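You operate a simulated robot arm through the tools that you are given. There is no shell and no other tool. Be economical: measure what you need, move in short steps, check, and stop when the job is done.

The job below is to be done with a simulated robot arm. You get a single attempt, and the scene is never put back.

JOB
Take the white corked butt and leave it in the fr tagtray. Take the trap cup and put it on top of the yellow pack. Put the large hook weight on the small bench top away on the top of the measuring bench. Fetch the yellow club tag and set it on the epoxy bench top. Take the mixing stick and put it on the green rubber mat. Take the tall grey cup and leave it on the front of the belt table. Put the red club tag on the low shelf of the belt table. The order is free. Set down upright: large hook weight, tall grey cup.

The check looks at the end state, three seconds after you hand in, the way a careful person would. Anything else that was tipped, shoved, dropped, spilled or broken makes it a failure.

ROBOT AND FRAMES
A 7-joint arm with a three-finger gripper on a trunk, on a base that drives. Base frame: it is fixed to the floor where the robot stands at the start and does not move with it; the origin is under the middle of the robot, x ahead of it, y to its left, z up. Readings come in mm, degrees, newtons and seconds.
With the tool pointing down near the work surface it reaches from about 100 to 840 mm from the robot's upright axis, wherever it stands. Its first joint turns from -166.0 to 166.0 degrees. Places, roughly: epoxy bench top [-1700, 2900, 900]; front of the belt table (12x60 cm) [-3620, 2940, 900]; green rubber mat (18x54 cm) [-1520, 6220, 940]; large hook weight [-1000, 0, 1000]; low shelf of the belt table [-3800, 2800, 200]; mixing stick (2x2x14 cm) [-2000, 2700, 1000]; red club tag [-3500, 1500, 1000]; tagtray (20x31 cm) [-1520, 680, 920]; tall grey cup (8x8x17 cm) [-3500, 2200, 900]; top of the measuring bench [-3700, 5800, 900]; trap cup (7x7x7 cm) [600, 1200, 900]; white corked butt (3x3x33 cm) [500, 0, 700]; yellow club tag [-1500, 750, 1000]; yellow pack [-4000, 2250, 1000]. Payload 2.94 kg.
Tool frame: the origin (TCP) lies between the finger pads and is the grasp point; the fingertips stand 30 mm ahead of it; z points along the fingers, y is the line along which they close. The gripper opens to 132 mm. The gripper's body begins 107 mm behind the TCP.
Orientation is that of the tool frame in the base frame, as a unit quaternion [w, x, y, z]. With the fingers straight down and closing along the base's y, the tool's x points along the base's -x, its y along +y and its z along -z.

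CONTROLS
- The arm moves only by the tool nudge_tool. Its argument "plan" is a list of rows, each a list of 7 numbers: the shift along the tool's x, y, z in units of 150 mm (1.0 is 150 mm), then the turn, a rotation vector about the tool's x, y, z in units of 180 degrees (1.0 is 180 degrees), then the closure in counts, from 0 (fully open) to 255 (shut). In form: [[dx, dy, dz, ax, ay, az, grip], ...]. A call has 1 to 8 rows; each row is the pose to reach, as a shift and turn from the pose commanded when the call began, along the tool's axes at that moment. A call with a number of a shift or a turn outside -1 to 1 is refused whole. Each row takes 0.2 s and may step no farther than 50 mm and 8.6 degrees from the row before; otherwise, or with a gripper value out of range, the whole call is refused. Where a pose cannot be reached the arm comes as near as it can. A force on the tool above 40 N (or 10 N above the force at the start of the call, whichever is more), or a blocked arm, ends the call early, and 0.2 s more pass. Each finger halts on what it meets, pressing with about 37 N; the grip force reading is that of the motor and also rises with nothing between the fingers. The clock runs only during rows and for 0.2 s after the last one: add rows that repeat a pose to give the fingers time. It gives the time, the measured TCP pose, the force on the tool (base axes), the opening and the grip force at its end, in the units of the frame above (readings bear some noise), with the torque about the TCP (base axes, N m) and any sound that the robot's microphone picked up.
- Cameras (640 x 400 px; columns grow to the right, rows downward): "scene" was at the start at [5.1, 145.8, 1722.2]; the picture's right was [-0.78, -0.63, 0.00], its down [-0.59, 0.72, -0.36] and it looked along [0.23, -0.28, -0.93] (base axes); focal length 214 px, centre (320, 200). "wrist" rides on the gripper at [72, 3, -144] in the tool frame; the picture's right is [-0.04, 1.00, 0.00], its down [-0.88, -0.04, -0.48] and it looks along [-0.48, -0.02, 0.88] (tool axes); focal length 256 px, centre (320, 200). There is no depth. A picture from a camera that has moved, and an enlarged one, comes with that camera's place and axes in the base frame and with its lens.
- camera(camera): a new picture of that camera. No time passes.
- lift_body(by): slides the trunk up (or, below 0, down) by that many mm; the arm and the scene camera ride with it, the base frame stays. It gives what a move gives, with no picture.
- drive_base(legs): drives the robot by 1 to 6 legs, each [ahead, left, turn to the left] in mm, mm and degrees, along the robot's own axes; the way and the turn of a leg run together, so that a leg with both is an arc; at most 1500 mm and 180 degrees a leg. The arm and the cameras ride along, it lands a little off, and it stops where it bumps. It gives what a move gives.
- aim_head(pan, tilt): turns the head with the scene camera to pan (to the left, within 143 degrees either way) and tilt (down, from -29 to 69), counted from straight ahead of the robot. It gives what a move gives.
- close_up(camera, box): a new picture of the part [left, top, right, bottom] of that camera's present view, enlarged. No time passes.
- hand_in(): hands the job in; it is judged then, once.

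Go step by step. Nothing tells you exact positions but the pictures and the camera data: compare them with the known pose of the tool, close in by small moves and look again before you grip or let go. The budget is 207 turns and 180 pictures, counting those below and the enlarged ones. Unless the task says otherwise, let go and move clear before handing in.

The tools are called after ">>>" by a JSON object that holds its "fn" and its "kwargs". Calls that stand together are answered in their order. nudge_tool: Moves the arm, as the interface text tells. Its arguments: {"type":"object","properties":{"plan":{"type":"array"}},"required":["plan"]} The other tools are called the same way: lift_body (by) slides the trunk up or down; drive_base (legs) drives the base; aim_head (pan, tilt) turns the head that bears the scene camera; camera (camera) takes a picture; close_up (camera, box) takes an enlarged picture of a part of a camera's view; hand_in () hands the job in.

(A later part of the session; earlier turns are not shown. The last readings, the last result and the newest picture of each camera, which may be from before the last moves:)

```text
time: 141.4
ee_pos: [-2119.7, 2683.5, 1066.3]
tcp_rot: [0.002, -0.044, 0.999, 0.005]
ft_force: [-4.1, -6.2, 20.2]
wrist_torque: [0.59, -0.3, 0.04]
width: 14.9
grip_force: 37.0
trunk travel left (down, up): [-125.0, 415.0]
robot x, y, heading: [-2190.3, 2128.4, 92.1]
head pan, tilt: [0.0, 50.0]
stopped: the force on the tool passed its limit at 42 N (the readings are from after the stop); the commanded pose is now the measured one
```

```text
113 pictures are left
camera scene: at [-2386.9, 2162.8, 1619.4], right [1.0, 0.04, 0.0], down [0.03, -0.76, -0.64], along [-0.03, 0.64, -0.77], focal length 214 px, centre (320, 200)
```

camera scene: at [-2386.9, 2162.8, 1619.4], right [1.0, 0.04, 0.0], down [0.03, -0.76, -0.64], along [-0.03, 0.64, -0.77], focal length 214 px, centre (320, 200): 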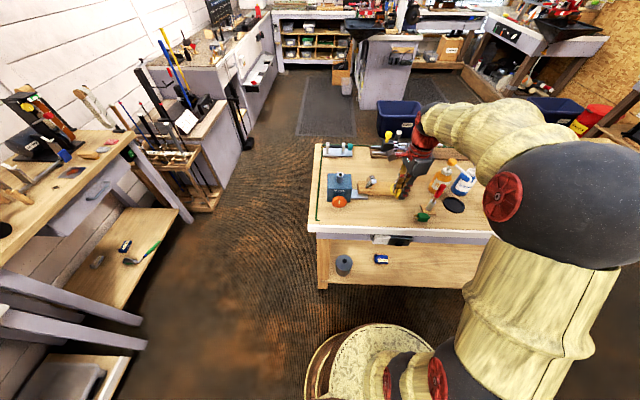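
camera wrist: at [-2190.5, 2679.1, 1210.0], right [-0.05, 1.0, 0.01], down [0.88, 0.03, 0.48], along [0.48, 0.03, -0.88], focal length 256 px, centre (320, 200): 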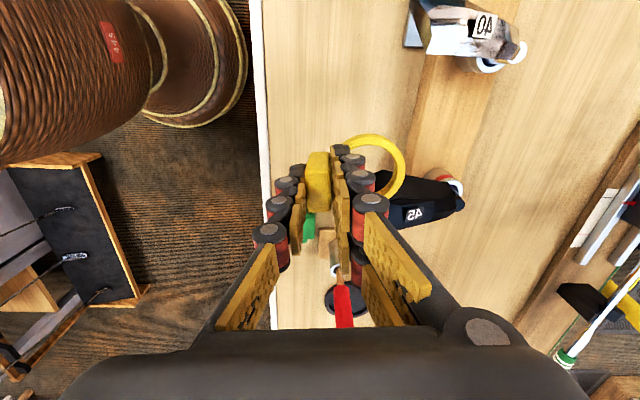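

The ring has touched the "45" club head. I lift off at once and look.

>>> {"fn": "nudge_tool", "kwargs": {"plan": [[0, 0, -0.1, 0, 0, 0, 255], [0, 0, -0.3, 0, 0, 0, 255]]}}

>>> {"fn": "close_up", "kwargs": {"camera": "wrist", "box": [230, 20, 510, 340]}}

>>> {"fn": "close_up", "kwargs": {"camera": "scene", "box": [310, 140, 470, 260]}}

```text
time: 142.1
ee_pos: [-2117.7, 2683.0, 1106.8]
tcp_rot: [-0.001, -0.043, 0.999, 0.002]
ft_force: [0.0, 0.1, -0.3]
wrist_torque: [-0.03, 0.02, 0.02]
width: 14.7
grip_force: 37.3
trunk travel left (down, up): [-125.0, 415.0]
robot x, y, heading: [-2193.9, 2124.2, 92.0]
head pan, tilt: [0.0, 50.0]
```

```text
1.25 times, centred on (370, 180) of wrist
camera zoom: at [-2189.3, 2679.9, 1250.9], right [-0.04, 1.0, 0.0], down [0.88, 0.04, 0.48], along [0.48, 0.02, -0.88], focal length 320 px, centre (258, 225)
```

zoom: 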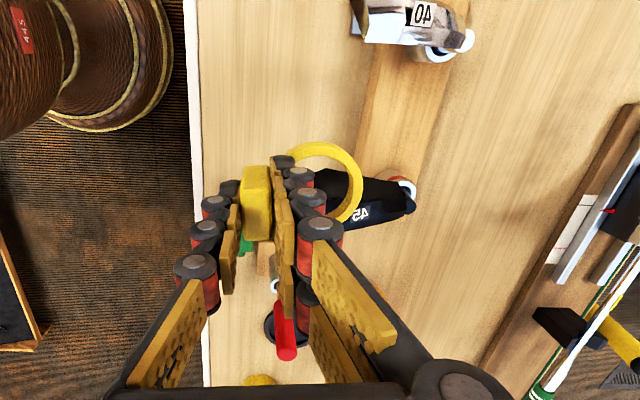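

```text
3.33 times, centred on (390, 200) of scene
camera zoom: at [-2386.0, 2165.8, 1619.3], right [1.0, 0.04, 0.0], down [0.03, -0.77, -0.64], along [-0.03, 0.64, -0.77], focal length 715 px, centre (87, 200)
```

zoom: 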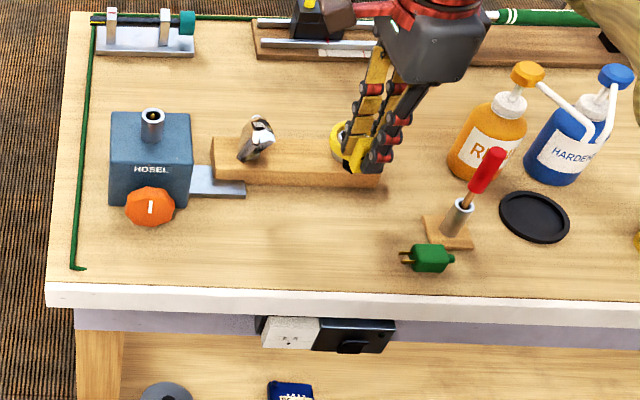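

>>> {"fn": "nudge_tool", "kwargs": {"plan": [[0.14, -0.089, 0, 0, 0, 0, 255], [0.14, -0.089, 0, 0, 0, 0, 255]]}}

>>> {"fn": "lift_body", "kwargs": {"by": -110}}

>>> {"fn": "camera", "kwargs": {"camera": "wrist"}}

```text
time: 142.7
ee_pos: [-2138.4, 2667.6, 1108.3]
tcp_rot: [0.001, -0.044, 0.999, 0.003]
ft_force: [-0.4, 0.3, 0.0]
wrist_torque: [0.03, -0.01, 0.03]
width: 14.5
grip_force: 37.0
trunk travel left (down, up): [-125.0, 415.0]
robot x, y, heading: [-2193.8, 2126.0, 92.5]
head pan, tilt: [0.0, 50.0]
```

```text
time: 144.1
ee_pos: [-2136.0, 2667.6, 998.3]
tcp_rot: [0.0, -0.044, 0.999, 0.003]
ft_force: [-0.3, 0.6, 0.2]
wrist_torque: [0.0, -0.04, 0.02]
width: 14.5
grip_force: 37.5
trunk travel left (down, up): [-15.0, 525.0]
robot x, y, heading: [-2195.4, 2125.7, 92.7]
head pan, tilt: [0.0, 50.0]
```

```text
110 pictures are left
camera wrist: at [-2207.6, 2664.5, 1141.8], right [-0.04, 1.0, 0.01], down [0.88, 0.04, 0.48], along [0.48, 0.03, -0.88], focal length 256 px, centre (320, 200)
```

wrist: 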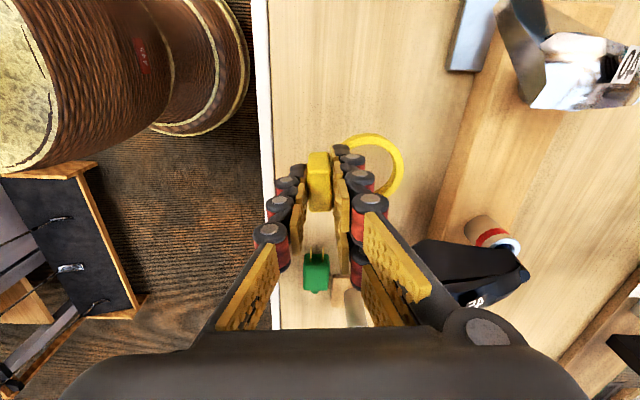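

>>> {"fn": "nudge_tool", "kwargs": {"plan": [[0, 0, 0.08, 0, 0, 0, 255], [0, 0, 0.14, 0, 0, 0, 255], [0, 0, 0.18, 0, 0, 0, 255], [0, 0, 0.21, 0, 0, 0, 255], [0, 0, 0.24, 0, 0, 0, 255]]}}

>>> {"fn": "camera", "kwargs": {"camera": "wrist"}}

```text
time: 145.3
ee_pos: [-2136.1, 2667.8, 960.7]
tcp_rot: [0.002, -0.044, 0.999, 0.003]
ft_force: [0.1, -0.5, -0.4]
wrist_torque: [0.0, 0.01, 0.01]
width: 14.4
grip_force: 37.4
trunk travel left (down, up): [-15.0, 525.0]
robot x, y, heading: [-2194.4, 2127.8, 92.6]
head pan, tilt: [0.0, 50.0]
```

```text
109 pictures are left
camera wrist: at [-2207.4, 2664.9, 1105.2], right [-0.04, 1.0, 0.01], down [0.88, 0.04, 0.48], along [0.48, 0.03, -0.88], focal length 256 px, centre (320, 200)
```

wrist: 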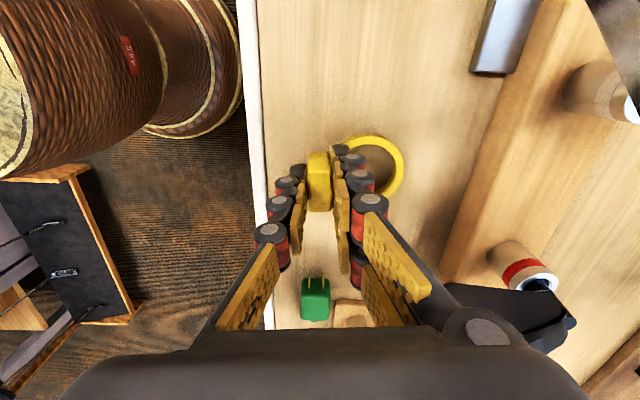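

>>> {"fn": "nudge_tool", "kwargs": {"plan": [[0, 0, 0.04, 0, 0, 0, 255], [0, 0, 0.07, 0, 0, 0, 255], [0, 0, 0.1, 0, 0, 0, 255], [0, 0, 0.13, 0, 0, 0, 255], [0, 0, 0.15, 0, 0, 0, 255], [0, 0, 0.17, 0, 0, 0, 255], [0, 0, 0.19, 0, 0, 0, 255], [0, 0, 0.21, 0, 0, 0, 255]]}}

>>> {"fn": "camera", "kwargs": {"camera": "wrist"}}

```text
time: 146.0
ee_pos: [-2136.8, 2671.5, 957.6]
tcp_rot: [0.001, -0.044, 0.999, 0.009]
ft_force: [0.3, 3.4, 8.4]
wrist_torque: [0.08, 0.06, -0.02]
width: 14.4
grip_force: 37.4
trunk travel left (down, up): [-15.0, 525.0]
robot x, y, heading: [-2191.2, 2127.0, 92.5]
head pan, tilt: [0.0, 50.0]
stopped in row 3: the force on the tool passed its limit at 48 N (the readings are from after the stop); the commanded pose is now the measured one
```

```text
108 pictures are left
camera wrist: at [-2207.1, 2665.6, 1101.6], right [-0.04, 1.0, 0.02], down [0.88, 0.03, 0.48], along [0.48, 0.04, -0.88], focal length 256 px, centre (320, 200)
```

wrist: 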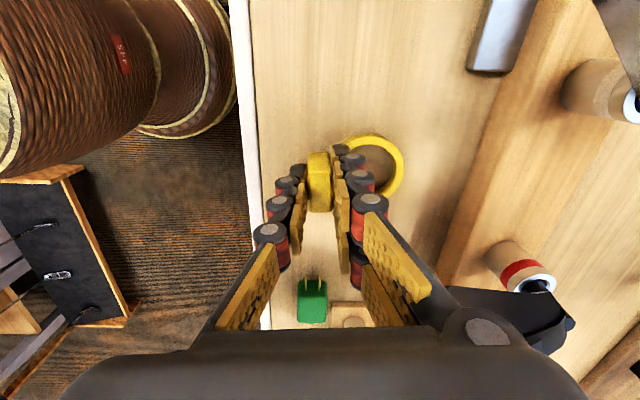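

On the bench surface. I release and rise.

>>> {"fn": "nudge_tool", "kwargs": {"plan": [[0, 0, -0.005, 0, 0, 0, 215], [0, 0, -0.005, 0, 0, 0, 195], [0, 0, -0.005, 0, 0, 0, 180], [0, 0, -0.005, 0, 0, 0, 180]]}}

>>> {"fn": "nudge_tool", "kwargs": {"plan": [[0, 0, -0.1, 0, 0, 0, 180], [0, 0, -0.3, 0, 0, 0, 180], [0, 0, -0.6, 0, 0, 0, 180], [0, 0, -0.9, 0, 0, 0, 160]]}}

>>> {"fn": "camera", "kwargs": {"camera": "wrist"}}

>>> {"fn": "close_up", "kwargs": {"camera": "scene", "box": [310, 120, 470, 240]}}

```text
time: 147.0
ee_pos: [-2135.8, 2669.1, 957.2]
tcp_rot: [0.002, -0.044, 0.999, 0.007]
ft_force: [3.1, 0.7, 7.3]
wrist_torque: [0.14, -0.06, -0.05]
width: 40.9
grip_force: 0.0
trunk travel left (down, up): [-15.0, 525.0]
robot x, y, heading: [-2193.0, 2123.9, 92.2]
head pan, tilt: [0.0, 50.0]
```

```text
time: 148.0
ee_pos: [-2135.5, 2667.9, 1092.2]
tcp_rot: [0.001, -0.044, 0.999, 0.007]
ft_force: [0.1, -0.1, 0.0]
wrist_torque: [0.02, 0.01, -0.04]
width: 49.1
grip_force: 0.1
trunk travel left (down, up): [-15.0, 525.0]
robot x, y, heading: [-2194.1, 2126.1, 92.1]
head pan, tilt: [0.0, 50.0]
```

```text
107 pictures are left
camera wrist: at [-2206.1, 2663.5, 1236.2], right [-0.04, 1.0, 0.01], down [0.88, 0.03, 0.48], along [0.48, 0.03, -0.88], focal length 256 px, centre (320, 200)
```

wrist: 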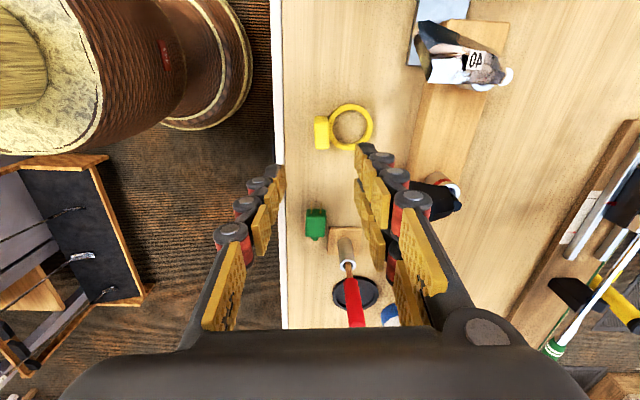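

```text
3.33 times, centred on (390, 180) of scene
camera zoom: at [-2386.2, 2165.2, 1509.4], right [1.0, 0.04, 0.0], down [0.03, -0.77, -0.64], along [-0.03, 0.64, -0.77], focal length 715 px, centre (87, 267)
```

zoom: 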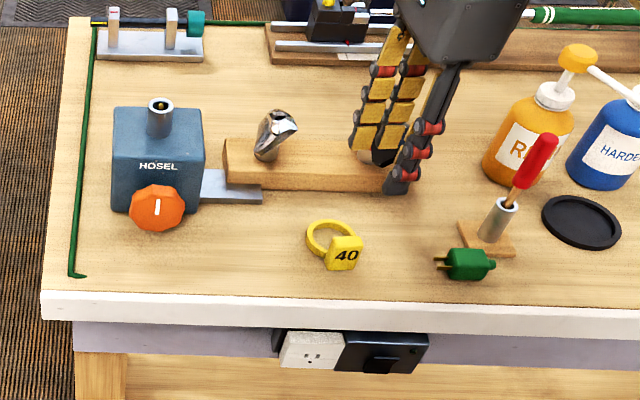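

Tag "40" is on the epoxy bench. The mixing stick stands at (−1968,2713), top z≈1057; I approach it from the front with a pitched tool, so I raise, reposition the base and turn the tool.

>>> {"fn": "lift_body", "kwargs": {"by": 250}}

>>> {"fn": "drive_base", "kwargs": {"legs": [[-80, -226, -2]]}}

>>> {"fn": "nudge_tool", "kwargs": {"plan": [[0, 0, 0, 0, 0, -0.045, 120], [0, 0, 0, 0, 0, -0.09, 120], [0, 0, 0, 0, 0, -0.135, 120], [0, 0, 0, 0, 0, -0.18, 120], [0, 0, 0, 0, 0, -0.225, 120], [0, 0, 0, 0, 0, -0.25, 120]]}}

>>> {"fn": "nudge_tool", "kwargs": {"plan": [[0, 0, 0, 0, 0, -0.045, 120], [0, 0, 0, 0, 0, -0.09, 120], [0, 0, 0, 0, 0, -0.135, 120], [0, 0, 0, 0, 0, -0.18, 120], [0, 0, 0, 0, 0, -0.225, 120], [0, 0, 0, 0, 0, -0.25, 120]]}}

>>> {"fn": "nudge_tool", "kwargs": {"plan": [[0, 0, 0, 0, -0.045, 0, 120], [0, 0, 0, 0, -0.09, 0, 120], [0, 0, 0, 0, -0.135, 0, 120], [0, 0, 0, 0, -0.18, 0, 120], [0, 0, 0, 0, -0.225, 0, 120], [0, 0, 0, 0, -0.27, 0, 120], [0, 0, 0, 0, -0.315, 0, 120], [0, 0, 0, 0, -0.36, 0, 120]]}}

>>> {"fn": "camera", "kwargs": {"camera": "wrist"}}

```text
time: 150.6
ee_pos: [-2134.8, 2668.2, 1342.1]
tcp_rot: [0.001, -0.043, 0.999, 0.006]
ft_force: [-0.1, 0.2, -0.4]
wrist_torque: [-0.02, -0.03, -0.02]
width: 49.3
grip_force: 0.1
trunk travel left (down, up): [-265.0, 275.0]
robot x, y, heading: [-2194.7, 2127.2, 92.2]
head pan, tilt: [0.0, 50.0]
```

```text
time: 152.3
ee_pos: [-1886.2, 2591.3, 1343.0]
tcp_rot: [0.0, -0.025, 1.0, 0.007]
ft_force: [1.1, -0.1, -0.5]
wrist_torque: [0.0, 0.04, 0.0]
width: 49.4
grip_force: 0.1
trunk travel left (down, up): [-265.0, 275.0]
robot x, y, heading: [-1965.4, 2048.9, 90.3]
head pan, tilt: [0.0, 50.0]
```

```text
time: 153.7
ee_pos: [-1887.6, 2591.2, 1343.0]
tcp_rot: [0.004, -0.408, 0.913, 0.007]
ft_force: [0.0, -0.6, -0.3]
wrist_torque: [0.02, 0.02, -0.03]
width: 69.8
grip_force: 0.1
trunk travel left (down, up): [-265.0, 275.0]
robot x, y, heading: [-1963.8, 2053.6, 90.1]
head pan, tilt: [0.0, 50.0]
```

```text
time: 155.1
ee_pos: [-1887.4, 2590.7, 1343.5]
tcp_rot: [-0.007, 0.725, -0.688, -0.003]
ft_force: [0.2, -0.7, -0.5]
wrist_torque: [-0.02, 0.02, -0.01]
width: 69.8
grip_force: 0.0
trunk travel left (down, up): [-265.0, 275.0]
robot x, y, heading: [-1961.9, 2049.0, 90.3]
head pan, tilt: [0.0, 50.0]
```

```text
time: 156.9
ee_pos: [-1886.8, 2590.2, 1343.6]
tcp_rot: [-0.376, 0.61, -0.577, -0.392]
ft_force: [-0.8, 0.4, -0.9]
wrist_torque: [-0.02, 0.0, 0.02]
width: 69.8
grip_force: 0.1
trunk travel left (down, up): [-265.0, 275.0]
robot x, y, heading: [-1962.6, 2051.4, 90.5]
head pan, tilt: [0.0, 50.0]
```

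```text
105 pictures are left
camera wrist: at [-1880.1, 2431.0, 1336.4], right [-1.0, -0.03, 0.03], down [0.04, -0.07, 1.0], along [-0.03, 1.0, 0.07], focal length 256 px, centre (320, 200)
```

wrist: 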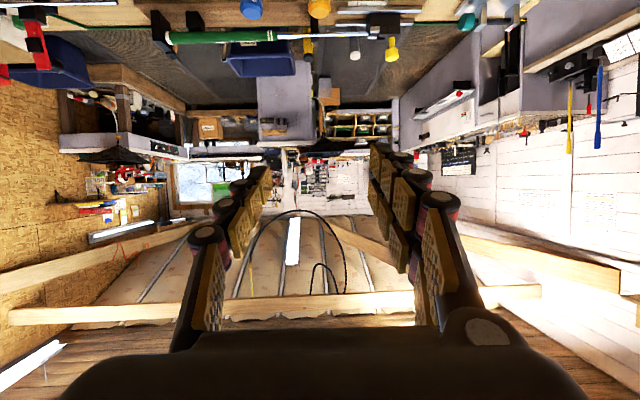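

>>> {"fn": "nudge_tool", "kwargs": {"plan": [[-0.007, 0.27, 0.012, 0, 0, 0, 120], [-0.0146, 0.539, 0.024, 0, 0, 0, 120]]}}

>>> {"fn": "lift_body", "kwargs": {"by": -265}}

>>> {"fn": "camera", "kwargs": {"camera": "wrist"}}

```text
time: 157.5
ee_pos: [-1968.0, 2591.4, 1344.7]
tcp_rot: [-0.374, 0.611, -0.577, -0.393]
ft_force: [0.2, 0.2, -0.1]
wrist_torque: [-0.01, 0.0, -0.07]
width: 70.0
grip_force: 0.1
trunk travel left (down, up): [-265.0, 275.0]
robot x, y, heading: [-1968.0, 2051.4, 90.1]
head pan, tilt: [0.0, 50.0]
```

```text
time: 160.2
ee_pos: [-1968.5, 2592.2, 1078.6]
tcp_rot: [-0.374, 0.61, -0.578, -0.393]
ft_force: [-0.6, -0.4, -0.4]
wrist_torque: [0.0, 0.03, 0.02]
width: 69.9
grip_force: 0.2
trunk travel left (down, up): [0.0, 540.0]
robot x, y, heading: [-1965.1, 2054.8, 90.2]
head pan, tilt: [0.0, 50.0]
```

```text
104 pictures are left
camera wrist: at [-1961.1, 2432.3, 1073.3], right [-1.0, -0.03, 0.04], down [0.04, -0.07, 1.0], along [-0.03, 1.0, 0.07], focal length 256 px, centre (320, 200)
```

wrist: 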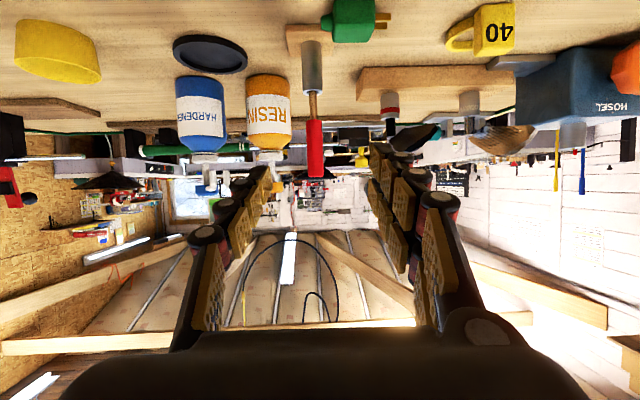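

>>> {"fn": "nudge_tool", "kwargs": {"plan": [[-0.02, -0.02, 0.28, 0, 0, 0, 120], [-0.04, -0.04, 0.56, 0, 0, 0, 120], [-0.055, -0.05, 0.75, 0, 0, 0, 120]]}}

>>> {"fn": "camera", "kwargs": {"camera": "wrist"}}

```text
time: 161.0
ee_pos: [-1964.0, 2699.3, 1038.5]
tcp_rot: [-0.374, 0.61, -0.578, -0.392]
ft_force: [0.2, -0.7, -0.2]
wrist_torque: [-0.01, 0.04, 0.01]
width: 69.8
grip_force: 0.0
trunk travel left (down, up): [0.0, 540.0]
robot x, y, heading: [-1963.4, 2055.6, 89.8]
head pan, tilt: [0.0, 50.0]
```

```text
103 pictures are left
camera wrist: at [-1958.1, 2539.6, 1033.1], right [-1.0, -0.03, 0.04], down [0.04, -0.07, 1.0], along [-0.03, 1.0, 0.07], focal length 256 px, centre (320, 200)
```

wrist: 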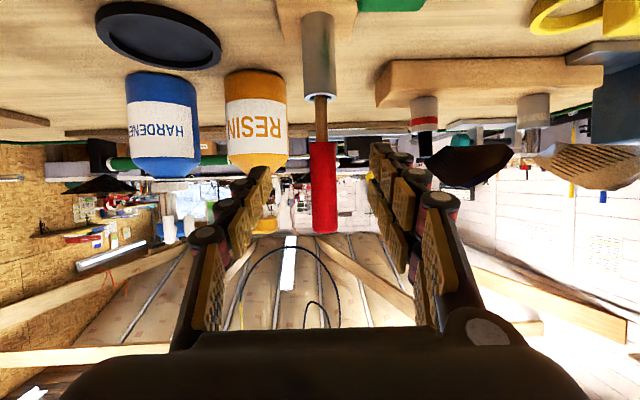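

>>> {"fn": "nudge_tool", "kwargs": {"plan": [[-0.027, 0.02, 0.065, 0, 0, 0, 120], [-0.027, 0.02, 0.065, 0, 0, 0, 255], [-0.027, 0.02, 0.065, 0, 0, 0, 255], [-0.027, 0.02, 0.065, 0, 0, 0, 255], [-0.027, 0.02, 0.065, 0, 0, 0, 255], [-0.027, 0.02, 0.065, 0, 0, 0, 255]]}}

>>> {"fn": "lift_body", "kwargs": {"by": 100}}

>>> {"fn": "camera", "kwargs": {"camera": "wrist"}}

>>> {"fn": "camera", "kwargs": {"camera": "scene"}}

```text
time: 162.4
ee_pos: [-1967.9, 2707.8, 1040.5]
tcp_rot: [-0.374, 0.611, -0.578, -0.392]
ft_force: [0.3, 0.2, -0.4]
wrist_torque: [-0.01, -0.01, -0.02]
width: 15.6
grip_force: 26.5
trunk travel left (down, up): [0.0, 540.0]
robot x, y, heading: [-1966.3, 2049.1, 90.1]
head pan, tilt: [0.0, 50.0]
```

```text
time: 163.8
ee_pos: [-1969.0, 2707.9, 1139.8]
tcp_rot: [-0.374, 0.61, -0.578, -0.393]
ft_force: [0.6, -0.2, -0.6]
wrist_torque: [-0.01, -0.02, 0.01]
width: 15.3
grip_force: 37.1
trunk travel left (down, up): [-100.0, 440.0]
robot x, y, heading: [-1966.8, 2050.9, 90.2]
head pan, tilt: [0.0, 50.0]
```

```text
102 pictures are left
camera wrist: at [-1961.3, 2548.4, 1133.6], right [-1.0, -0.03, 0.04], down [0.04, -0.07, 1.0], along [-0.03, 1.0, 0.07], focal length 256 px, centre (320, 200)
```

wrist: 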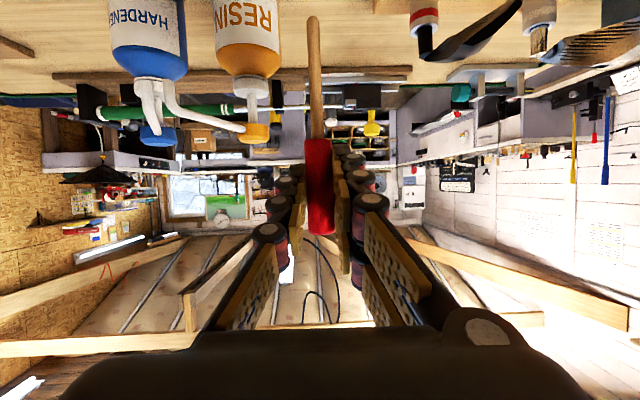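

```text
101 pictures are left
camera scene: at [-2156.0, 2097.4, 1594.2], right [1.0, 0.01, 0.0], down [0.0, -0.77, -0.64], along [0.0, 0.64, -0.77], focal length 214 px, centre (320, 200)
```

scene: 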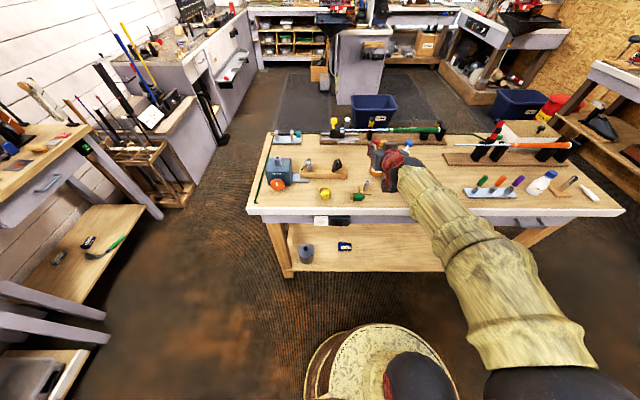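

Mixing stick is held. I raise the trunk and look towards the green rubber mat near (−1520,6220).

>>> {"fn": "lift_body", "kwargs": {"by": 280}}

>>> {"fn": "aim_head", "kwargs": {"pan": 0, "tilt": 20}}

>>> {"fn": "camera", "kwargs": {"camera": "scene"}}

>>> {"fn": "close_up", "kwargs": {"camera": "scene", "box": [230, 100, 530, 280]}}

```text
time: 166.6
ee_pos: [-1967.7, 2708.4, 1420.4]
tcp_rot: [-0.374, 0.611, -0.577, -0.392]
ft_force: [0.4, 0.0, 0.0]
wrist_torque: [0.02, -0.04, 0.02]
width: 15.4
grip_force: 36.9
trunk travel left (down, up): [-380.0, 160.0]
robot x, y, heading: [-1966.0, 2051.1, 90.3]
head pan, tilt: [0.0, 50.0]
```

```text
time: 167.6
ee_pos: [-1968.4, 2708.5, 1420.8]
tcp_rot: [-0.374, 0.61, -0.578, -0.392]
ft_force: [-0.5, 0.0, 0.1]
wrist_torque: [0.0, 0.04, 0.0]
width: 15.0
grip_force: 36.6
trunk travel left (down, up): [-380.0, 160.0]
robot x, y, heading: [-1965.7, 2052.1, 90.4]
head pan, tilt: [0.0, 20.0]
```

```text
100 pictures are left
camera scene: at [-2156.1, 2113.5, 1919.9], right [1.0, 0.01, 0.0], down [0.0, -0.34, -0.94], along [-0.01, 0.94, -0.34], focal length 214 px, centre (320, 200)
```

scene: 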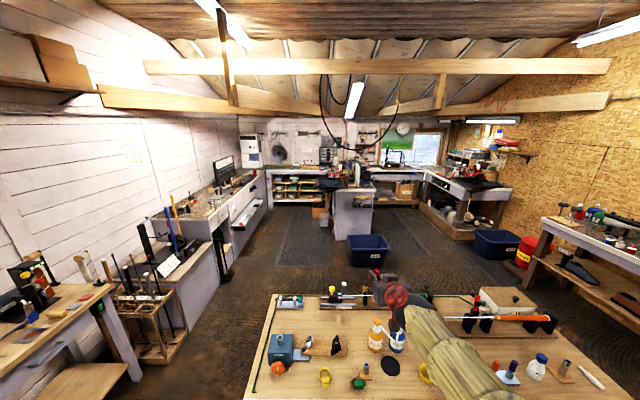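

```text
2.13 times, centred on (380, 190) of scene
camera zoom: at [-2156.1, 2113.5, 1919.9], right [1.0, 0.01, 0.0], down [0.0, -0.34, -0.94], along [-0.01, 0.94, -0.34], focal length 458 px, centre (192, 221)
```

zoom: 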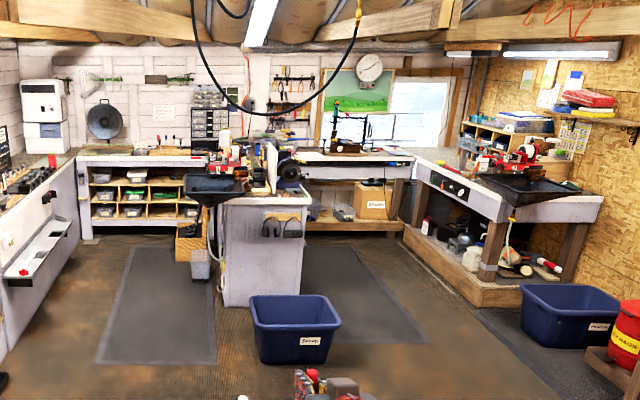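

Route: right lane beside the epoxy bench, then up to the peninsula near the mat. I drive.

>>> {"fn": "drive_base", "kwargs": {"legs": [[0, -1480, 0], [1500, 0, 0], [1500, 0, 0], [600, 0, 0]]}}

>>> {"fn": "aim_head", "kwargs": {"pan": 50, "tilt": 35}}

>>> {"fn": "camera", "kwargs": {"camera": "scene"}}

```text
time: 192.0
ee_pos: [-514.5, 6326.2, 1420.4]
tcp_rot: [-0.37, 0.615, -0.573, -0.395]
ft_force: [-1.0, 0.7, 0.7]
wrist_torque: [0.01, 0.0, 0.03]
width: 15.5
grip_force: 37.3
trunk travel left (down, up): [-380.0, 160.0]
robot x, y, heading: [-501.8, 5668.8, 91.2]
head pan, tilt: [0.0, 20.0]
```

```text
time: 193.2
ee_pos: [-514.6, 6326.4, 1419.9]
tcp_rot: [-0.371, 0.615, -0.574, -0.394]
ft_force: [0.0, 0.2, 0.2]
wrist_torque: [0.0, 0.01, -0.02]
width: 15.6
grip_force: 37.3
trunk travel left (down, up): [-380.0, 160.0]
robot x, y, heading: [-509.1, 5673.3, 90.9]
head pan, tilt: [50.0, 35.0]
```

```text
98 pictures are left
camera scene: at [-761.3, 5691.0, 1896.1], right [0.63, 0.78, 0.0], down [0.45, -0.36, -0.82], along [-0.64, 0.51, -0.57], focal length 214 px, centre (320, 200)
```

scene: 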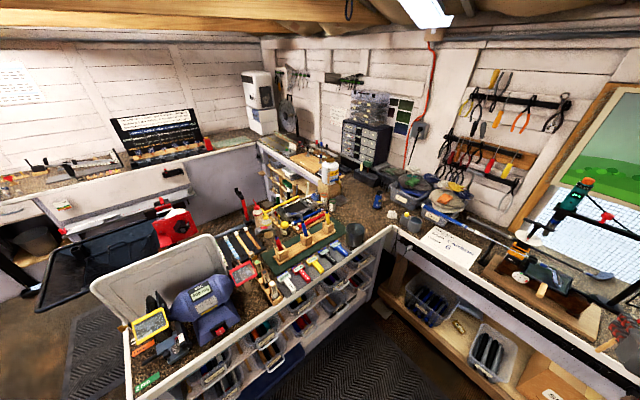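

>>> {"fn": "close_up", "kwargs": {"camera": "scene", "box": [210, 170, 370, 320]}}

```text
2.67 times, centred on (290, 245) of scene
camera zoom: at [-761.3, 5691.0, 1896.1], right [0.63, 0.78, 0.0], down [0.45, -0.36, -0.82], along [-0.64, 0.51, -0.57], focal length 572 px, centre (400, 80)
```

zoom: 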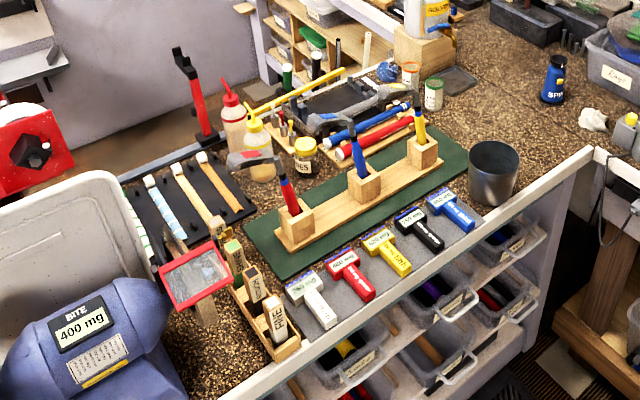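

I found the dark green mat: x −1610…−1440, y 5940…6480, with a tool rail on it; its front strip (x≈−1465) is free for the stick. I pitch the tool down, then approach from the right side.

>>> {"fn": "nudge_tool", "kwargs": {"plan": [[0, 0, 0, 0, 0.047, 0, 255], [0, 0, 0, 0, 0.094, 0, 255], [0, 0, 0, 0, 0.141, 0, 255], [0, 0, 0, 0, 0.188, 0, 255], [0, 0, 0, 0, 0.235, 0, 255], [0, 0, 0, 0, 0.282, 0, 255], [0, 0, 0, 0, 0.329, 0, 255], [0, 0, 0, 0, 0.376, 0, 255]]}}

>>> {"fn": "nudge_tool", "kwargs": {"plan": [[0, 0, 0, 0, 0.047, 0, 255], [0, 0, 0, 0, 0.094, 0, 255], [0, 0, 0, 0, 0.124, 0, 255]]}}

>>> {"fn": "drive_base", "kwargs": {"legs": [[0, 0, 59], [434, 21, 0]]}}

>>> {"fn": "camera", "kwargs": {"camera": "wrist"}}

```text
time: 195.0
ee_pos: [-514.2, 6326.8, 1418.4]
tcp_rot: [0.013, 0.73, -0.683, 0.016]
ft_force: [0.0, 0.0, -0.5]
wrist_torque: [-0.09, -0.02, 0.02]
width: 15.6
grip_force: 36.8
trunk travel left (down, up): [-380.0, 160.0]
robot x, y, heading: [-503.2, 5669.4, 91.2]
head pan, tilt: [50.0, 35.0]
```

```text
time: 195.8
ee_pos: [-515.8, 6327.5, 1419.7]
tcp_rot: [0.143, 0.714, -0.668, 0.156]
ft_force: [-0.6, -0.6, -0.5]
wrist_torque: [-0.04, 0.01, 0.02]
width: 15.6
grip_force: 37.0
trunk travel left (down, up): [-380.0, 160.0]
robot x, y, heading: [-500.9, 5669.6, 91.1]
head pan, tilt: [50.0, 35.0]
```

```text
time: 201.1
ee_pos: [-1451.6, 6207.6, 1419.5]
tcp_rot: [0.05, 0.948, -0.236, 0.206]
ft_force: [-1.1, -0.8, -0.8]
wrist_torque: [-0.07, -0.02, -0.02]
width: 15.8
grip_force: 36.7
trunk travel left (down, up): [-380.0, 160.0]
robot x, y, heading: [-884.9, 5875.5, 149.5]
head pan, tilt: [50.0, 35.0]
```

```text
96 pictures are left
camera wrist: at [-1446.7, 6202.7, 1580.5], right [-0.5, -0.86, -0.02], down [-0.86, 0.5, 0.07], along [-0.05, 0.05, -1.0], focal length 256 px, centre (320, 200)
```

wrist: 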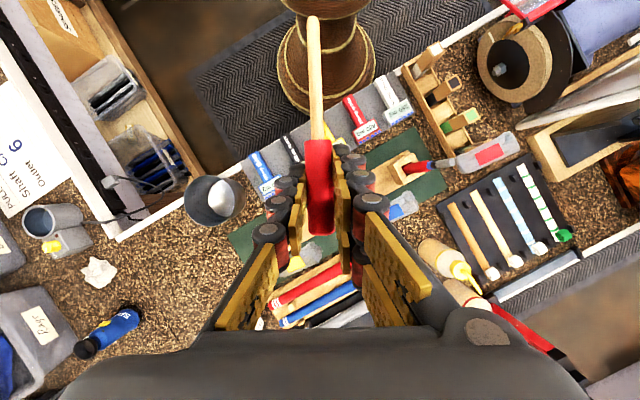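

>>> {"fn": "nudge_tool", "kwargs": {"plan": [[0, 0, 0, -0.0178, 0, 0.0391, 255], [0, 0, 0, -0.0356, 0, 0.0782, 255], [0, 0, 0, -0.0535, 0, 0.1174, 255], [0, 0, 0, -0.0713, 0, 0.1565, 255], [0, 0, 0, -0.0891, 0, 0.1956, 255], [0, 0, 0, -0.107, 0, 0.2348, 255], [0, 0, 0, -0.1248, 0, 0.2739, 255], [0, 0, 0, -0.1426, 0, 0.313, 255]]}}

>>> {"fn": "lift_body", "kwargs": {"by": -250}}

>>> {"fn": "camera", "kwargs": {"camera": "wrist"}}

>>> {"fn": "aim_head", "kwargs": {"pan": 15, "tilt": 45}}

>>> {"fn": "camera", "kwargs": {"camera": "scene"}}

```text
time: 202.8
ee_pos: [-1451.5, 6208.9, 1420.7]
tcp_rot: [-0.149, -0.691, 0.691, -0.148]
ft_force: [0.0, 0.5, 0.2]
wrist_torque: [0.0, 0.0, -0.02]
width: 15.6
grip_force: 37.3
trunk travel left (down, up): [-380.0, 160.0]
robot x, y, heading: [-890.5, 5869.1, 149.1]
head pan, tilt: [50.0, 35.0]
```

```text
time: 205.4
ee_pos: [-1452.6, 6206.3, 1170.5]
tcp_rot: [0.148, 0.691, -0.691, 0.149]
ft_force: [0.3, -0.4, 0.4]
wrist_torque: [0.02, 0.0, 0.02]
width: 15.6
grip_force: 36.8
trunk travel left (down, up): [-130.0, 410.0]
robot x, y, heading: [-886.0, 5872.5, 149.4]
head pan, tilt: [50.0, 35.0]
```

```text
95 pictures are left
camera wrist: at [-1453.0, 6201.4, 1331.3], right [-1.0, 0.04, -0.02], down [0.04, 1.0, 0.07], along [0.02, 0.07, -1.0], focal length 256 px, centre (320, 200)
```

wrist: 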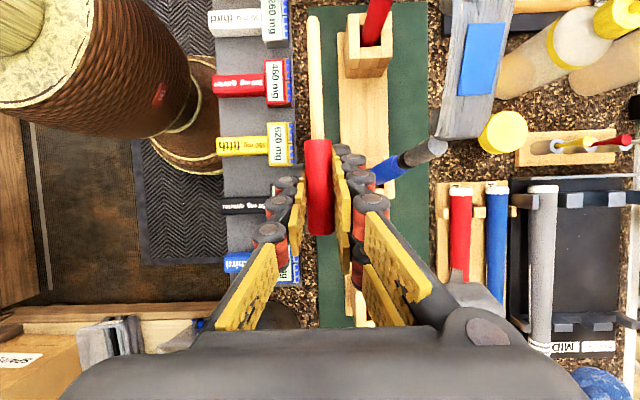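

```text
time: 206.4
ee_pos: [-1452.5, 6207.0, 1170.9]
tcp_rot: [0.148, 0.693, -0.69, 0.148]
ft_force: [-0.3, -0.4, -0.4]
wrist_torque: [0.03, -0.02, 0.02]
width: 15.6
grip_force: 37.3
trunk travel left (down, up): [-130.0, 410.0]
robot x, y, heading: [-889.0, 5874.4, 149.3]
head pan, tilt: [15.0, 45.0]
```

```text
94 pictures are left
camera scene: at [-1037.8, 5715.1, 1631.3], right [0.27, 0.96, 0.0], down [0.68, -0.19, -0.71], along [-0.68, 0.19, -0.71], focal length 214 px, centre (320, 200)
```

scene: 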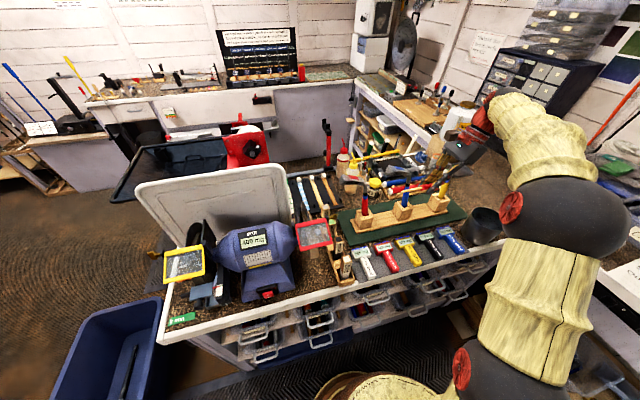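

The free strip lies right under the stick. I shift 5 mm towards me and lower.

>>> {"fn": "nudge_tool", "kwargs": {"plan": [[0, -0.033, 0, 0, 0, 0, 255], [0, -0.033, 0, 0, 0, 0, 255]]}}

>>> {"fn": "lift_body", "kwargs": {"by": -110}}

>>> {"fn": "camera", "kwargs": {"camera": "wrist"}}

>>> {"fn": "close_up", "kwargs": {"camera": "scene", "box": [320, 130, 520, 280]}}

```text
time: 207.0
ee_pos: [-1446.5, 6208.7, 1170.6]
tcp_rot: [0.149, 0.692, -0.691, 0.148]
ft_force: [-0.2, -0.5, -0.3]
wrist_torque: [-0.01, 0.01, 0.0]
width: 15.8
grip_force: 37.0
trunk travel left (down, up): [-130.0, 410.0]
robot x, y, heading: [-885.0, 5872.9, 149.6]
head pan, tilt: [15.0, 45.0]
```

```text
time: 208.5
ee_pos: [-1446.6, 6207.4, 1060.1]
tcp_rot: [0.149, 0.691, -0.691, 0.149]
ft_force: [0.3, 0.4, -0.9]
wrist_torque: [0.02, 0.02, 0.02]
width: 15.9
grip_force: 36.9
trunk travel left (down, up): [-20.0, 520.0]
robot x, y, heading: [-884.3, 5869.1, 149.6]
head pan, tilt: [15.0, 45.0]
```

```text
93 pictures are left
camera wrist: at [-1447.9, 6201.5, 1221.5], right [-1.0, 0.04, -0.02], down [0.04, 1.0, 0.07], along [0.02, 0.07, -1.0], focal length 256 px, centre (320, 200)
```

wrist: 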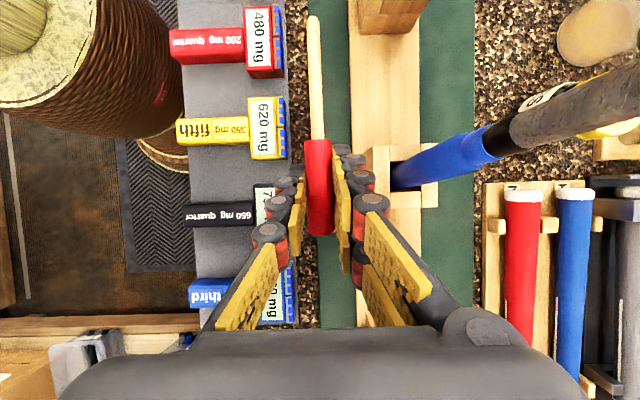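

```text
2.67 times, centred on (420, 205) of scene
camera zoom: at [-1037.6, 5715.0, 1521.4], right [0.27, 0.96, 0.0], down [0.68, -0.19, -0.71], along [-0.68, 0.19, -0.71], focal length 572 px, centre (53, 187)
```

zoom: 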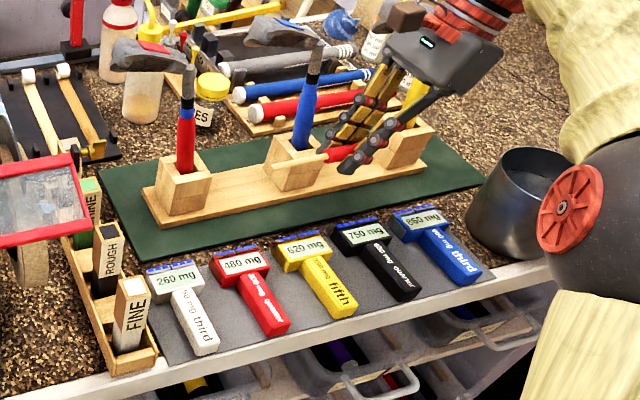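

>>> {"fn": "lift_body", "kwargs": {"by": -20}}

>>> {"fn": "nudge_tool", "kwargs": {"plan": [[-0.055, 0, 0.121, 0, 0, 0, 255], [-0.1, 0, 0.22, 0, 0, 0, 255], [-0.125, 0, 0.275, 0, 0, 0, 255], [-0.15, 0, 0.33, 0, 0, 0, 255], [-0.165, 0, 0.364, 0, 0, 0, 255]]}}

>>> {"fn": "camera", "kwargs": {"camera": "wrist"}}

>>> {"fn": "close_up", "kwargs": {"camera": "scene", "box": [360, 120, 500, 225]}}

```text
time: 209.1
ee_pos: [-1446.4, 6207.6, 1040.4]
tcp_rot: [0.148, 0.692, -0.691, 0.148]
ft_force: [-0.1, 0.3, -0.1]
wrist_torque: [-0.01, 0.03, 0.03]
width: 15.7
grip_force: 36.9
trunk travel left (down, up): [0.0, 540.0]
robot x, y, heading: [-890.3, 5873.5, 149.1]
head pan, tilt: [15.0, 45.0]
```

```text
time: 210.3
ee_pos: [-1447.8, 6206.0, 979.8]
tcp_rot: [0.149, 0.692, -0.691, 0.149]
ft_force: [0.0, -0.2, -0.5]
wrist_torque: [0.03, 0.01, -0.01]
width: 15.7
grip_force: 37.2
trunk travel left (down, up): [0.0, 540.0]
robot x, y, heading: [-885.9, 5873.8, 149.6]
head pan, tilt: [15.0, 45.0]
```

```text
91 pictures are left
camera wrist: at [-1448.5, 6201.6, 1141.2], right [-1.0, 0.04, -0.02], down [0.04, 1.0, 0.07], along [0.02, 0.07, -1.0], focal length 256 px, centre (320, 200)
```

wrist: 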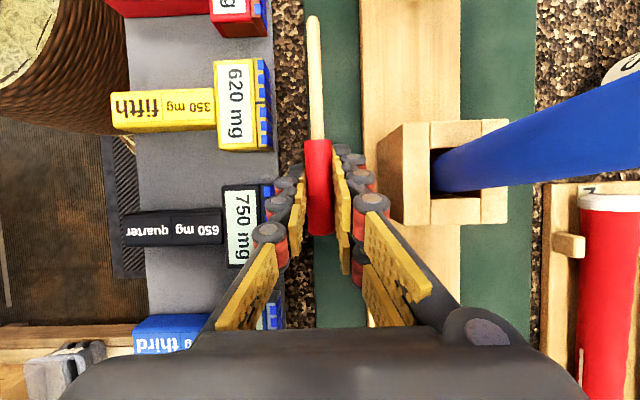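

```text
3.81 times, centred on (430, 172) of scene
camera zoom: at [-1037.8, 5715.1, 1501.3], right [0.27, 0.96, 0.0], down [0.68, -0.19, -0.71], along [-0.68, 0.19, -0.71], focal length 817 px, centre (-99, 305)
```

zoom: 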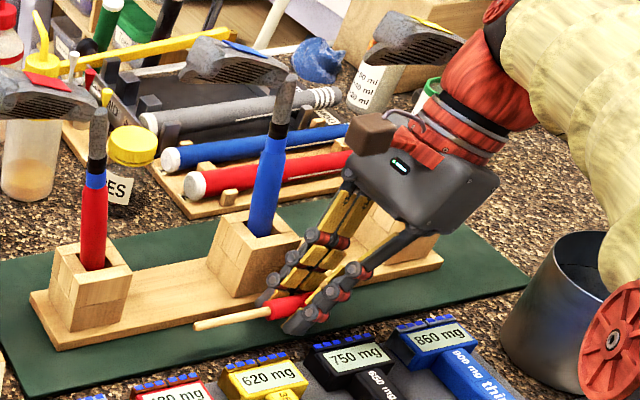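

>>> {"fn": "nudge_tool", "kwargs": {"plan": [[0, 0.027, 0, 0, 0, 0, 255], [-0.014, 0.027, 0.03, 0, 0, 0, 255], [-0.022, 0.027, 0.048, 0, 0, 0, 255], [-0.03, 0.027, 0.066, 0, 0, 0, 255], [-0.038, 0.027, 0.085, 0, 0, 0, 255], [-0.046, 0.027, 0.1, 0, 0, 0, 255]]}}

>>> {"fn": "close_up", "kwargs": {"camera": "scene", "box": [360, 120, 500, 225]}}

```text
time: 211.8
ee_pos: [-1450.6, 6207.0, 971.0]
tcp_rot: [0.15, 0.693, -0.69, 0.144]
ft_force: [3.9, -3.1, 9.8]
wrist_torque: [-0.02, 0.01, -0.06]
width: 15.7
grip_force: 36.6
trunk travel left (down, up): [0.0, 540.0]
robot x, y, heading: [-889.0, 5871.4, 149.4]
head pan, tilt: [15.0, 45.0]
stopped in row 6: the force on the tool passed its limit at 43 N (the readings are from after the stop); the commanded pose is now the measured one
```

```text
3.81 times, centred on (430, 172) of scene
camera zoom: at [-1036.5, 5714.2, 1501.2], right [0.27, 0.96, 0.0], down [0.68, -0.19, -0.71], along [-0.68, 0.19, -0.71], focal length 817 px, centre (-99, 305)
```

zoom: 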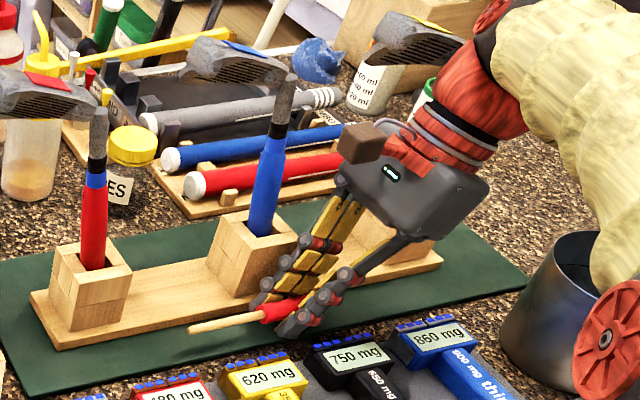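

Fingertips touch the mat; I release with a small, slow opening.

>>> {"fn": "nudge_tool", "kwargs": {"plan": [[0.004, 0, -0.01, 0, 0, 0, 224], [0.004, 0, -0.01, 0, 0, 0, 218], [0.004, 0, -0.01, 0, 0, 0, 212], [0.004, 0, -0.01, 0, 0, 0, 206], [0.004, 0, -0.01, 0, 0, 0, 202]]}}

>>> {"fn": "camera", "kwargs": {"camera": "wrist"}}

>>> {"fn": "close_up", "kwargs": {"camera": "scene", "box": [360, 120, 500, 225]}}

```text
time: 212.9
ee_pos: [-1450.9, 6207.6, 971.2]
tcp_rot: [0.151, 0.693, -0.691, 0.144]
ft_force: [-1.4, -4.9, 7.4]
wrist_torque: [-0.06, 0.14, 0.03]
width: 28.4
grip_force: 0.0
trunk travel left (down, up): [0.0, 540.0]
robot x, y, heading: [-891.7, 5870.0, 149.5]
head pan, tilt: [15.0, 45.0]
```

```text
88 pictures are left
camera wrist: at [-1451.3, 6200.7, 1131.9], right [-1.0, 0.04, -0.01], down [0.04, 1.0, 0.08], along [0.01, 0.08, -1.0], focal length 256 px, centre (320, 200)
```

wrist: 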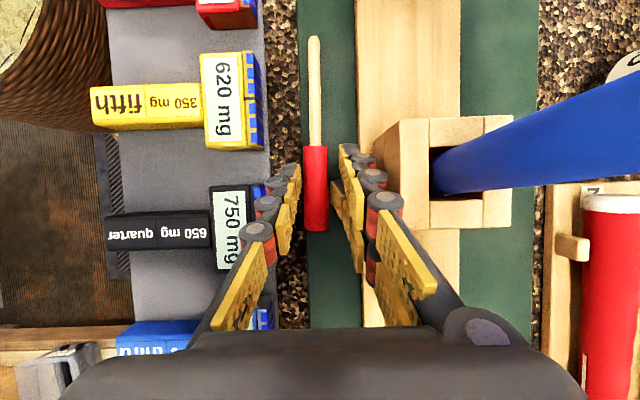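

```text
3.81 times, centred on (430, 172) of scene
camera zoom: at [-1037.3, 5714.4, 1501.3], right [0.27, 0.96, 0.0], down [0.68, -0.19, -0.71], along [-0.68, 0.19, -0.71], focal length 817 px, centre (-99, 305)
```

zoom: 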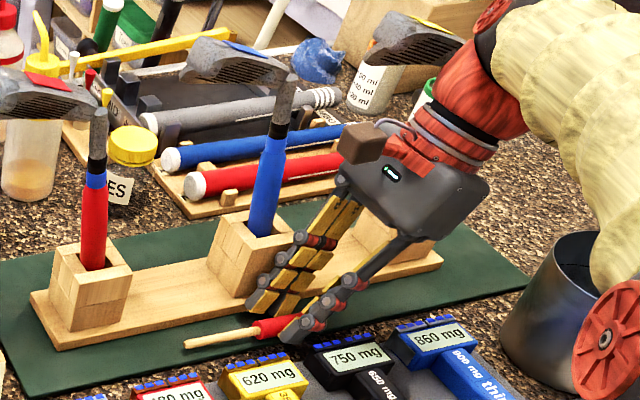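

Stick lies on the mat. I rise straight up.

>>> {"fn": "nudge_tool", "kwargs": {"plan": [[0.055, 0, -0.121, 0, 0, 0, 202], [0.165, 0, -0.364, 0, 0, 0, 202], [0.275, 0, -0.607, 0, 0, 0, 202]]}}

>>> {"fn": "lift_body", "kwargs": {"by": 300}}

>>> {"fn": "close_up", "kwargs": {"camera": "scene", "box": [300, 150, 500, 300]}}

>>> {"fn": "camera", "kwargs": {"camera": "wrist"}}

```text
time: 213.8
ee_pos: [-1450.7, 6206.0, 1070.5]
tcp_rot: [0.15, 0.692, -0.691, 0.144]
ft_force: [0.2, 0.6, 0.9]
wrist_torque: [-0.02, 0.0, 0.0]
width: 27.6
grip_force: 0.1
trunk travel left (down, up): [0.0, 540.0]
robot x, y, heading: [-885.8, 5872.1, 149.6]
head pan, tilt: [15.0, 45.0]
```

```text
time: 216.8
ee_pos: [-1451.3, 6205.5, 1369.7]
tcp_rot: [0.15, 0.693, -0.691, 0.144]
ft_force: [-0.2, 0.6, 0.6]
wrist_torque: [-0.01, 0.02, 0.01]
width: 27.6
grip_force: 0.0
trunk travel left (down, up): [-300.0, 240.0]
robot x, y, heading: [-890.9, 5871.4, 149.6]
head pan, tilt: [15.0, 45.0]
```

```text
2.67 times, centred on (400, 225) of scene
camera zoom: at [-1037.9, 5715.2, 1801.2], right [0.27, 0.96, 0.0], down [0.68, -0.19, -0.71], along [-0.68, 0.19, -0.71], focal length 572 px, centre (107, 133)
```

zoom: 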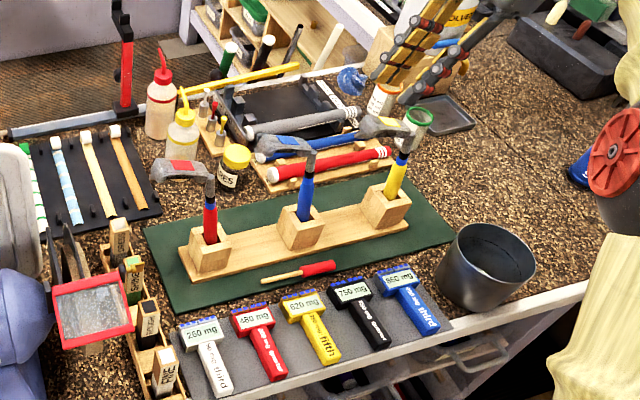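

```text
85 pictures are left
camera wrist: at [-1451.6, 6199.7, 1529.8], right [-1.0, 0.04, -0.01], down [0.04, 1.0, 0.08], along [0.01, 0.08, -1.0], focal length 256 px, centre (320, 200)
```

wrist: 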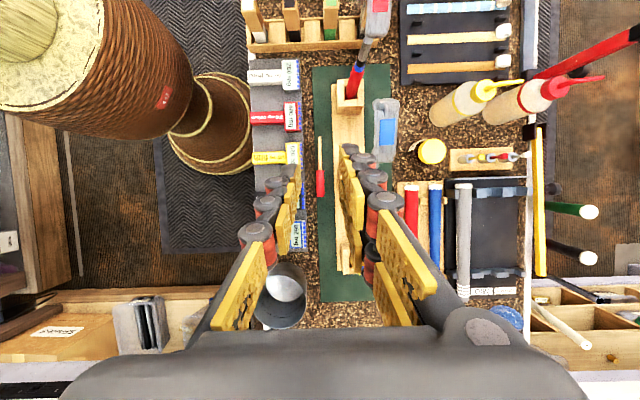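

The stick lies on the mat. Next the trap cup at (600,1200): I level the tool, back out and drive there.

>>> {"fn": "nudge_tool", "kwargs": {"plan": [[0, 0, 0, 0, -0.045, 0, 60], [0, 0, 0, 0, -0.09, 0, 60], [0, 0, 0, 0, -0.132, 0, 60]]}}

>>> {"fn": "drive_base", "kwargs": {"legs": [[-400, 0, 0], [0, 0, 120.5], [0, 245, 0], [1500, 0, 0], [1500, 0, 0], [1400, 0, 0]]}}

>>> {"fn": "drive_base", "kwargs": {"legs": [[0, 0, 90]]}}

>>> {"fn": "aim_head", "kwargs": {"pan": 0, "tilt": 45}}

>>> {"fn": "camera", "kwargs": {"camera": "scene"}}

```text
time: 217.6
ee_pos: [-1451.0, 6204.8, 1371.3]
tcp_rot: [0.004, 0.708, -0.706, -0.003]
ft_force: [-0.4, 0.4, 1.4]
wrist_torque: [0.02, 0.01, -0.03]
width: 84.0
grip_force: 0.0
trunk travel left (down, up): [-300.0, 240.0]
robot x, y, heading: [-889.1, 5871.3, 149.3]
head pan, tilt: [15.0, 45.0]
```

```text
time: 246.8
ee_pos: [-401.1, 646.3, 1369.5]
tcp_rot: [0.004, 0.965, 0.262, 0.003]
ft_force: [0.3, -0.3, -0.5]
wrist_torque: [0.01, 0.01, -0.02]
width: 100.7
grip_force: 0.0
trunk travel left (down, up): [-300.0, 240.0]
robot x, y, heading: [-395.0, 1302.6, -90.3]
head pan, tilt: [15.0, 45.0]
```

```text
time: 251.1
ee_pos: [256.8, 1290.1, 1369.8]
tcp_rot: [0.001, 0.502, 0.865, 0.006]
ft_force: [-0.3, -0.4, -0.4]
wrist_torque: [-0.02, 0.0, 0.01]
width: 101.0
grip_force: 0.0
trunk travel left (down, up): [-300.0, 240.0]
robot x, y, heading: [-399.4, 1301.0, -0.6]
head pan, tilt: [15.0, 45.0]
```

```text
time: 251.8
ee_pos: [256.2, 1290.3, 1369.9]
tcp_rot: [0.0, 0.502, 0.865, 0.004]
ft_force: [-0.5, 0.3, -0.3]
wrist_torque: [0.02, 0.0, -0.01]
width: 100.9
grip_force: 0.0
trunk travel left (down, up): [-300.0, 240.0]
robot x, y, heading: [-398.7, 1300.7, -0.7]
head pan, tilt: [0.0, 45.0]
```

```text
84 pictures are left
camera scene: at [-343.2, 1489.6, 1801.3], right [-0.02, -1.0, 0.0], down [-0.71, 0.01, -0.71], along [0.71, -0.01, -0.71], focal length 214 px, centre (320, 200)
```

scene: 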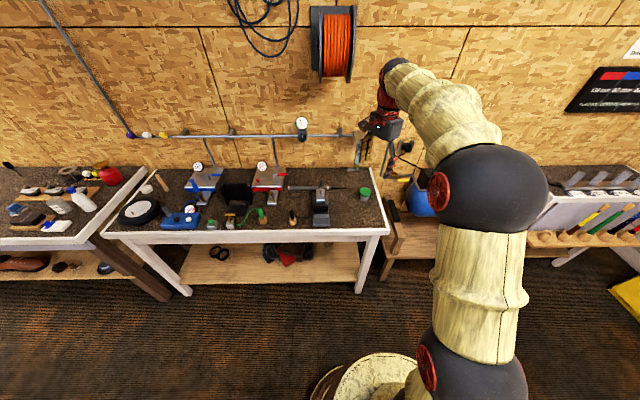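

>>> {"fn": "close_up", "kwargs": {"camera": "scene", "box": [300, 150, 400, 230]}}

>>> {"fn": "camera", "kwargs": {"camera": "wrist"}}

```text
5.00 times, centred on (350, 190) of scene
camera zoom: at [-343.2, 1489.6, 1801.3], right [-0.02, -1.0, 0.0], down [-0.71, 0.01, -0.71], along [0.71, -0.01, -0.71], focal length 1072 px, centre (170, 250)
```

zoom: 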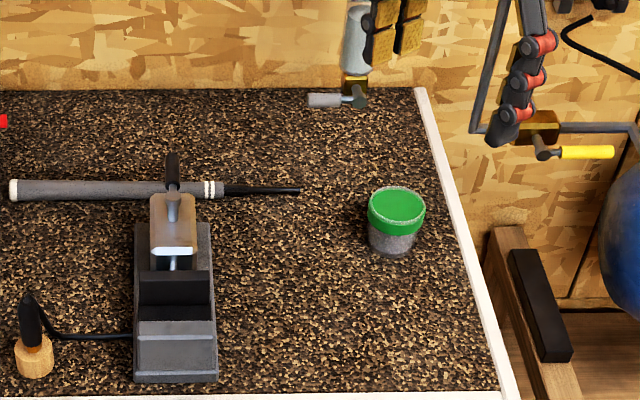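

```text
82 pictures are left
camera wrist: at [224.4, 1354.7, 1513.8], right [0.89, 0.46, 0.01], down [0.4, -0.79, 0.47], along [0.22, -0.42, -0.88], focal length 256 px, centre (320, 200)
```

wrist: 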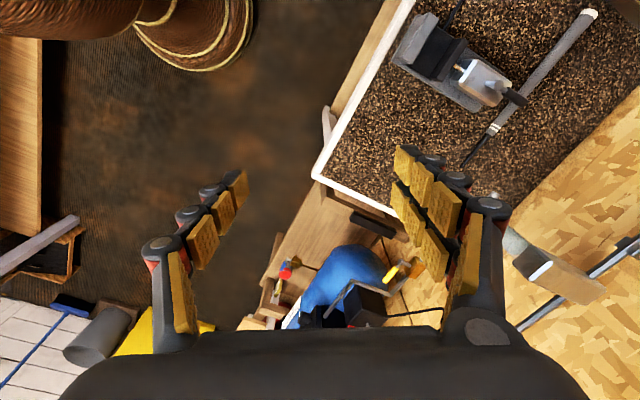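

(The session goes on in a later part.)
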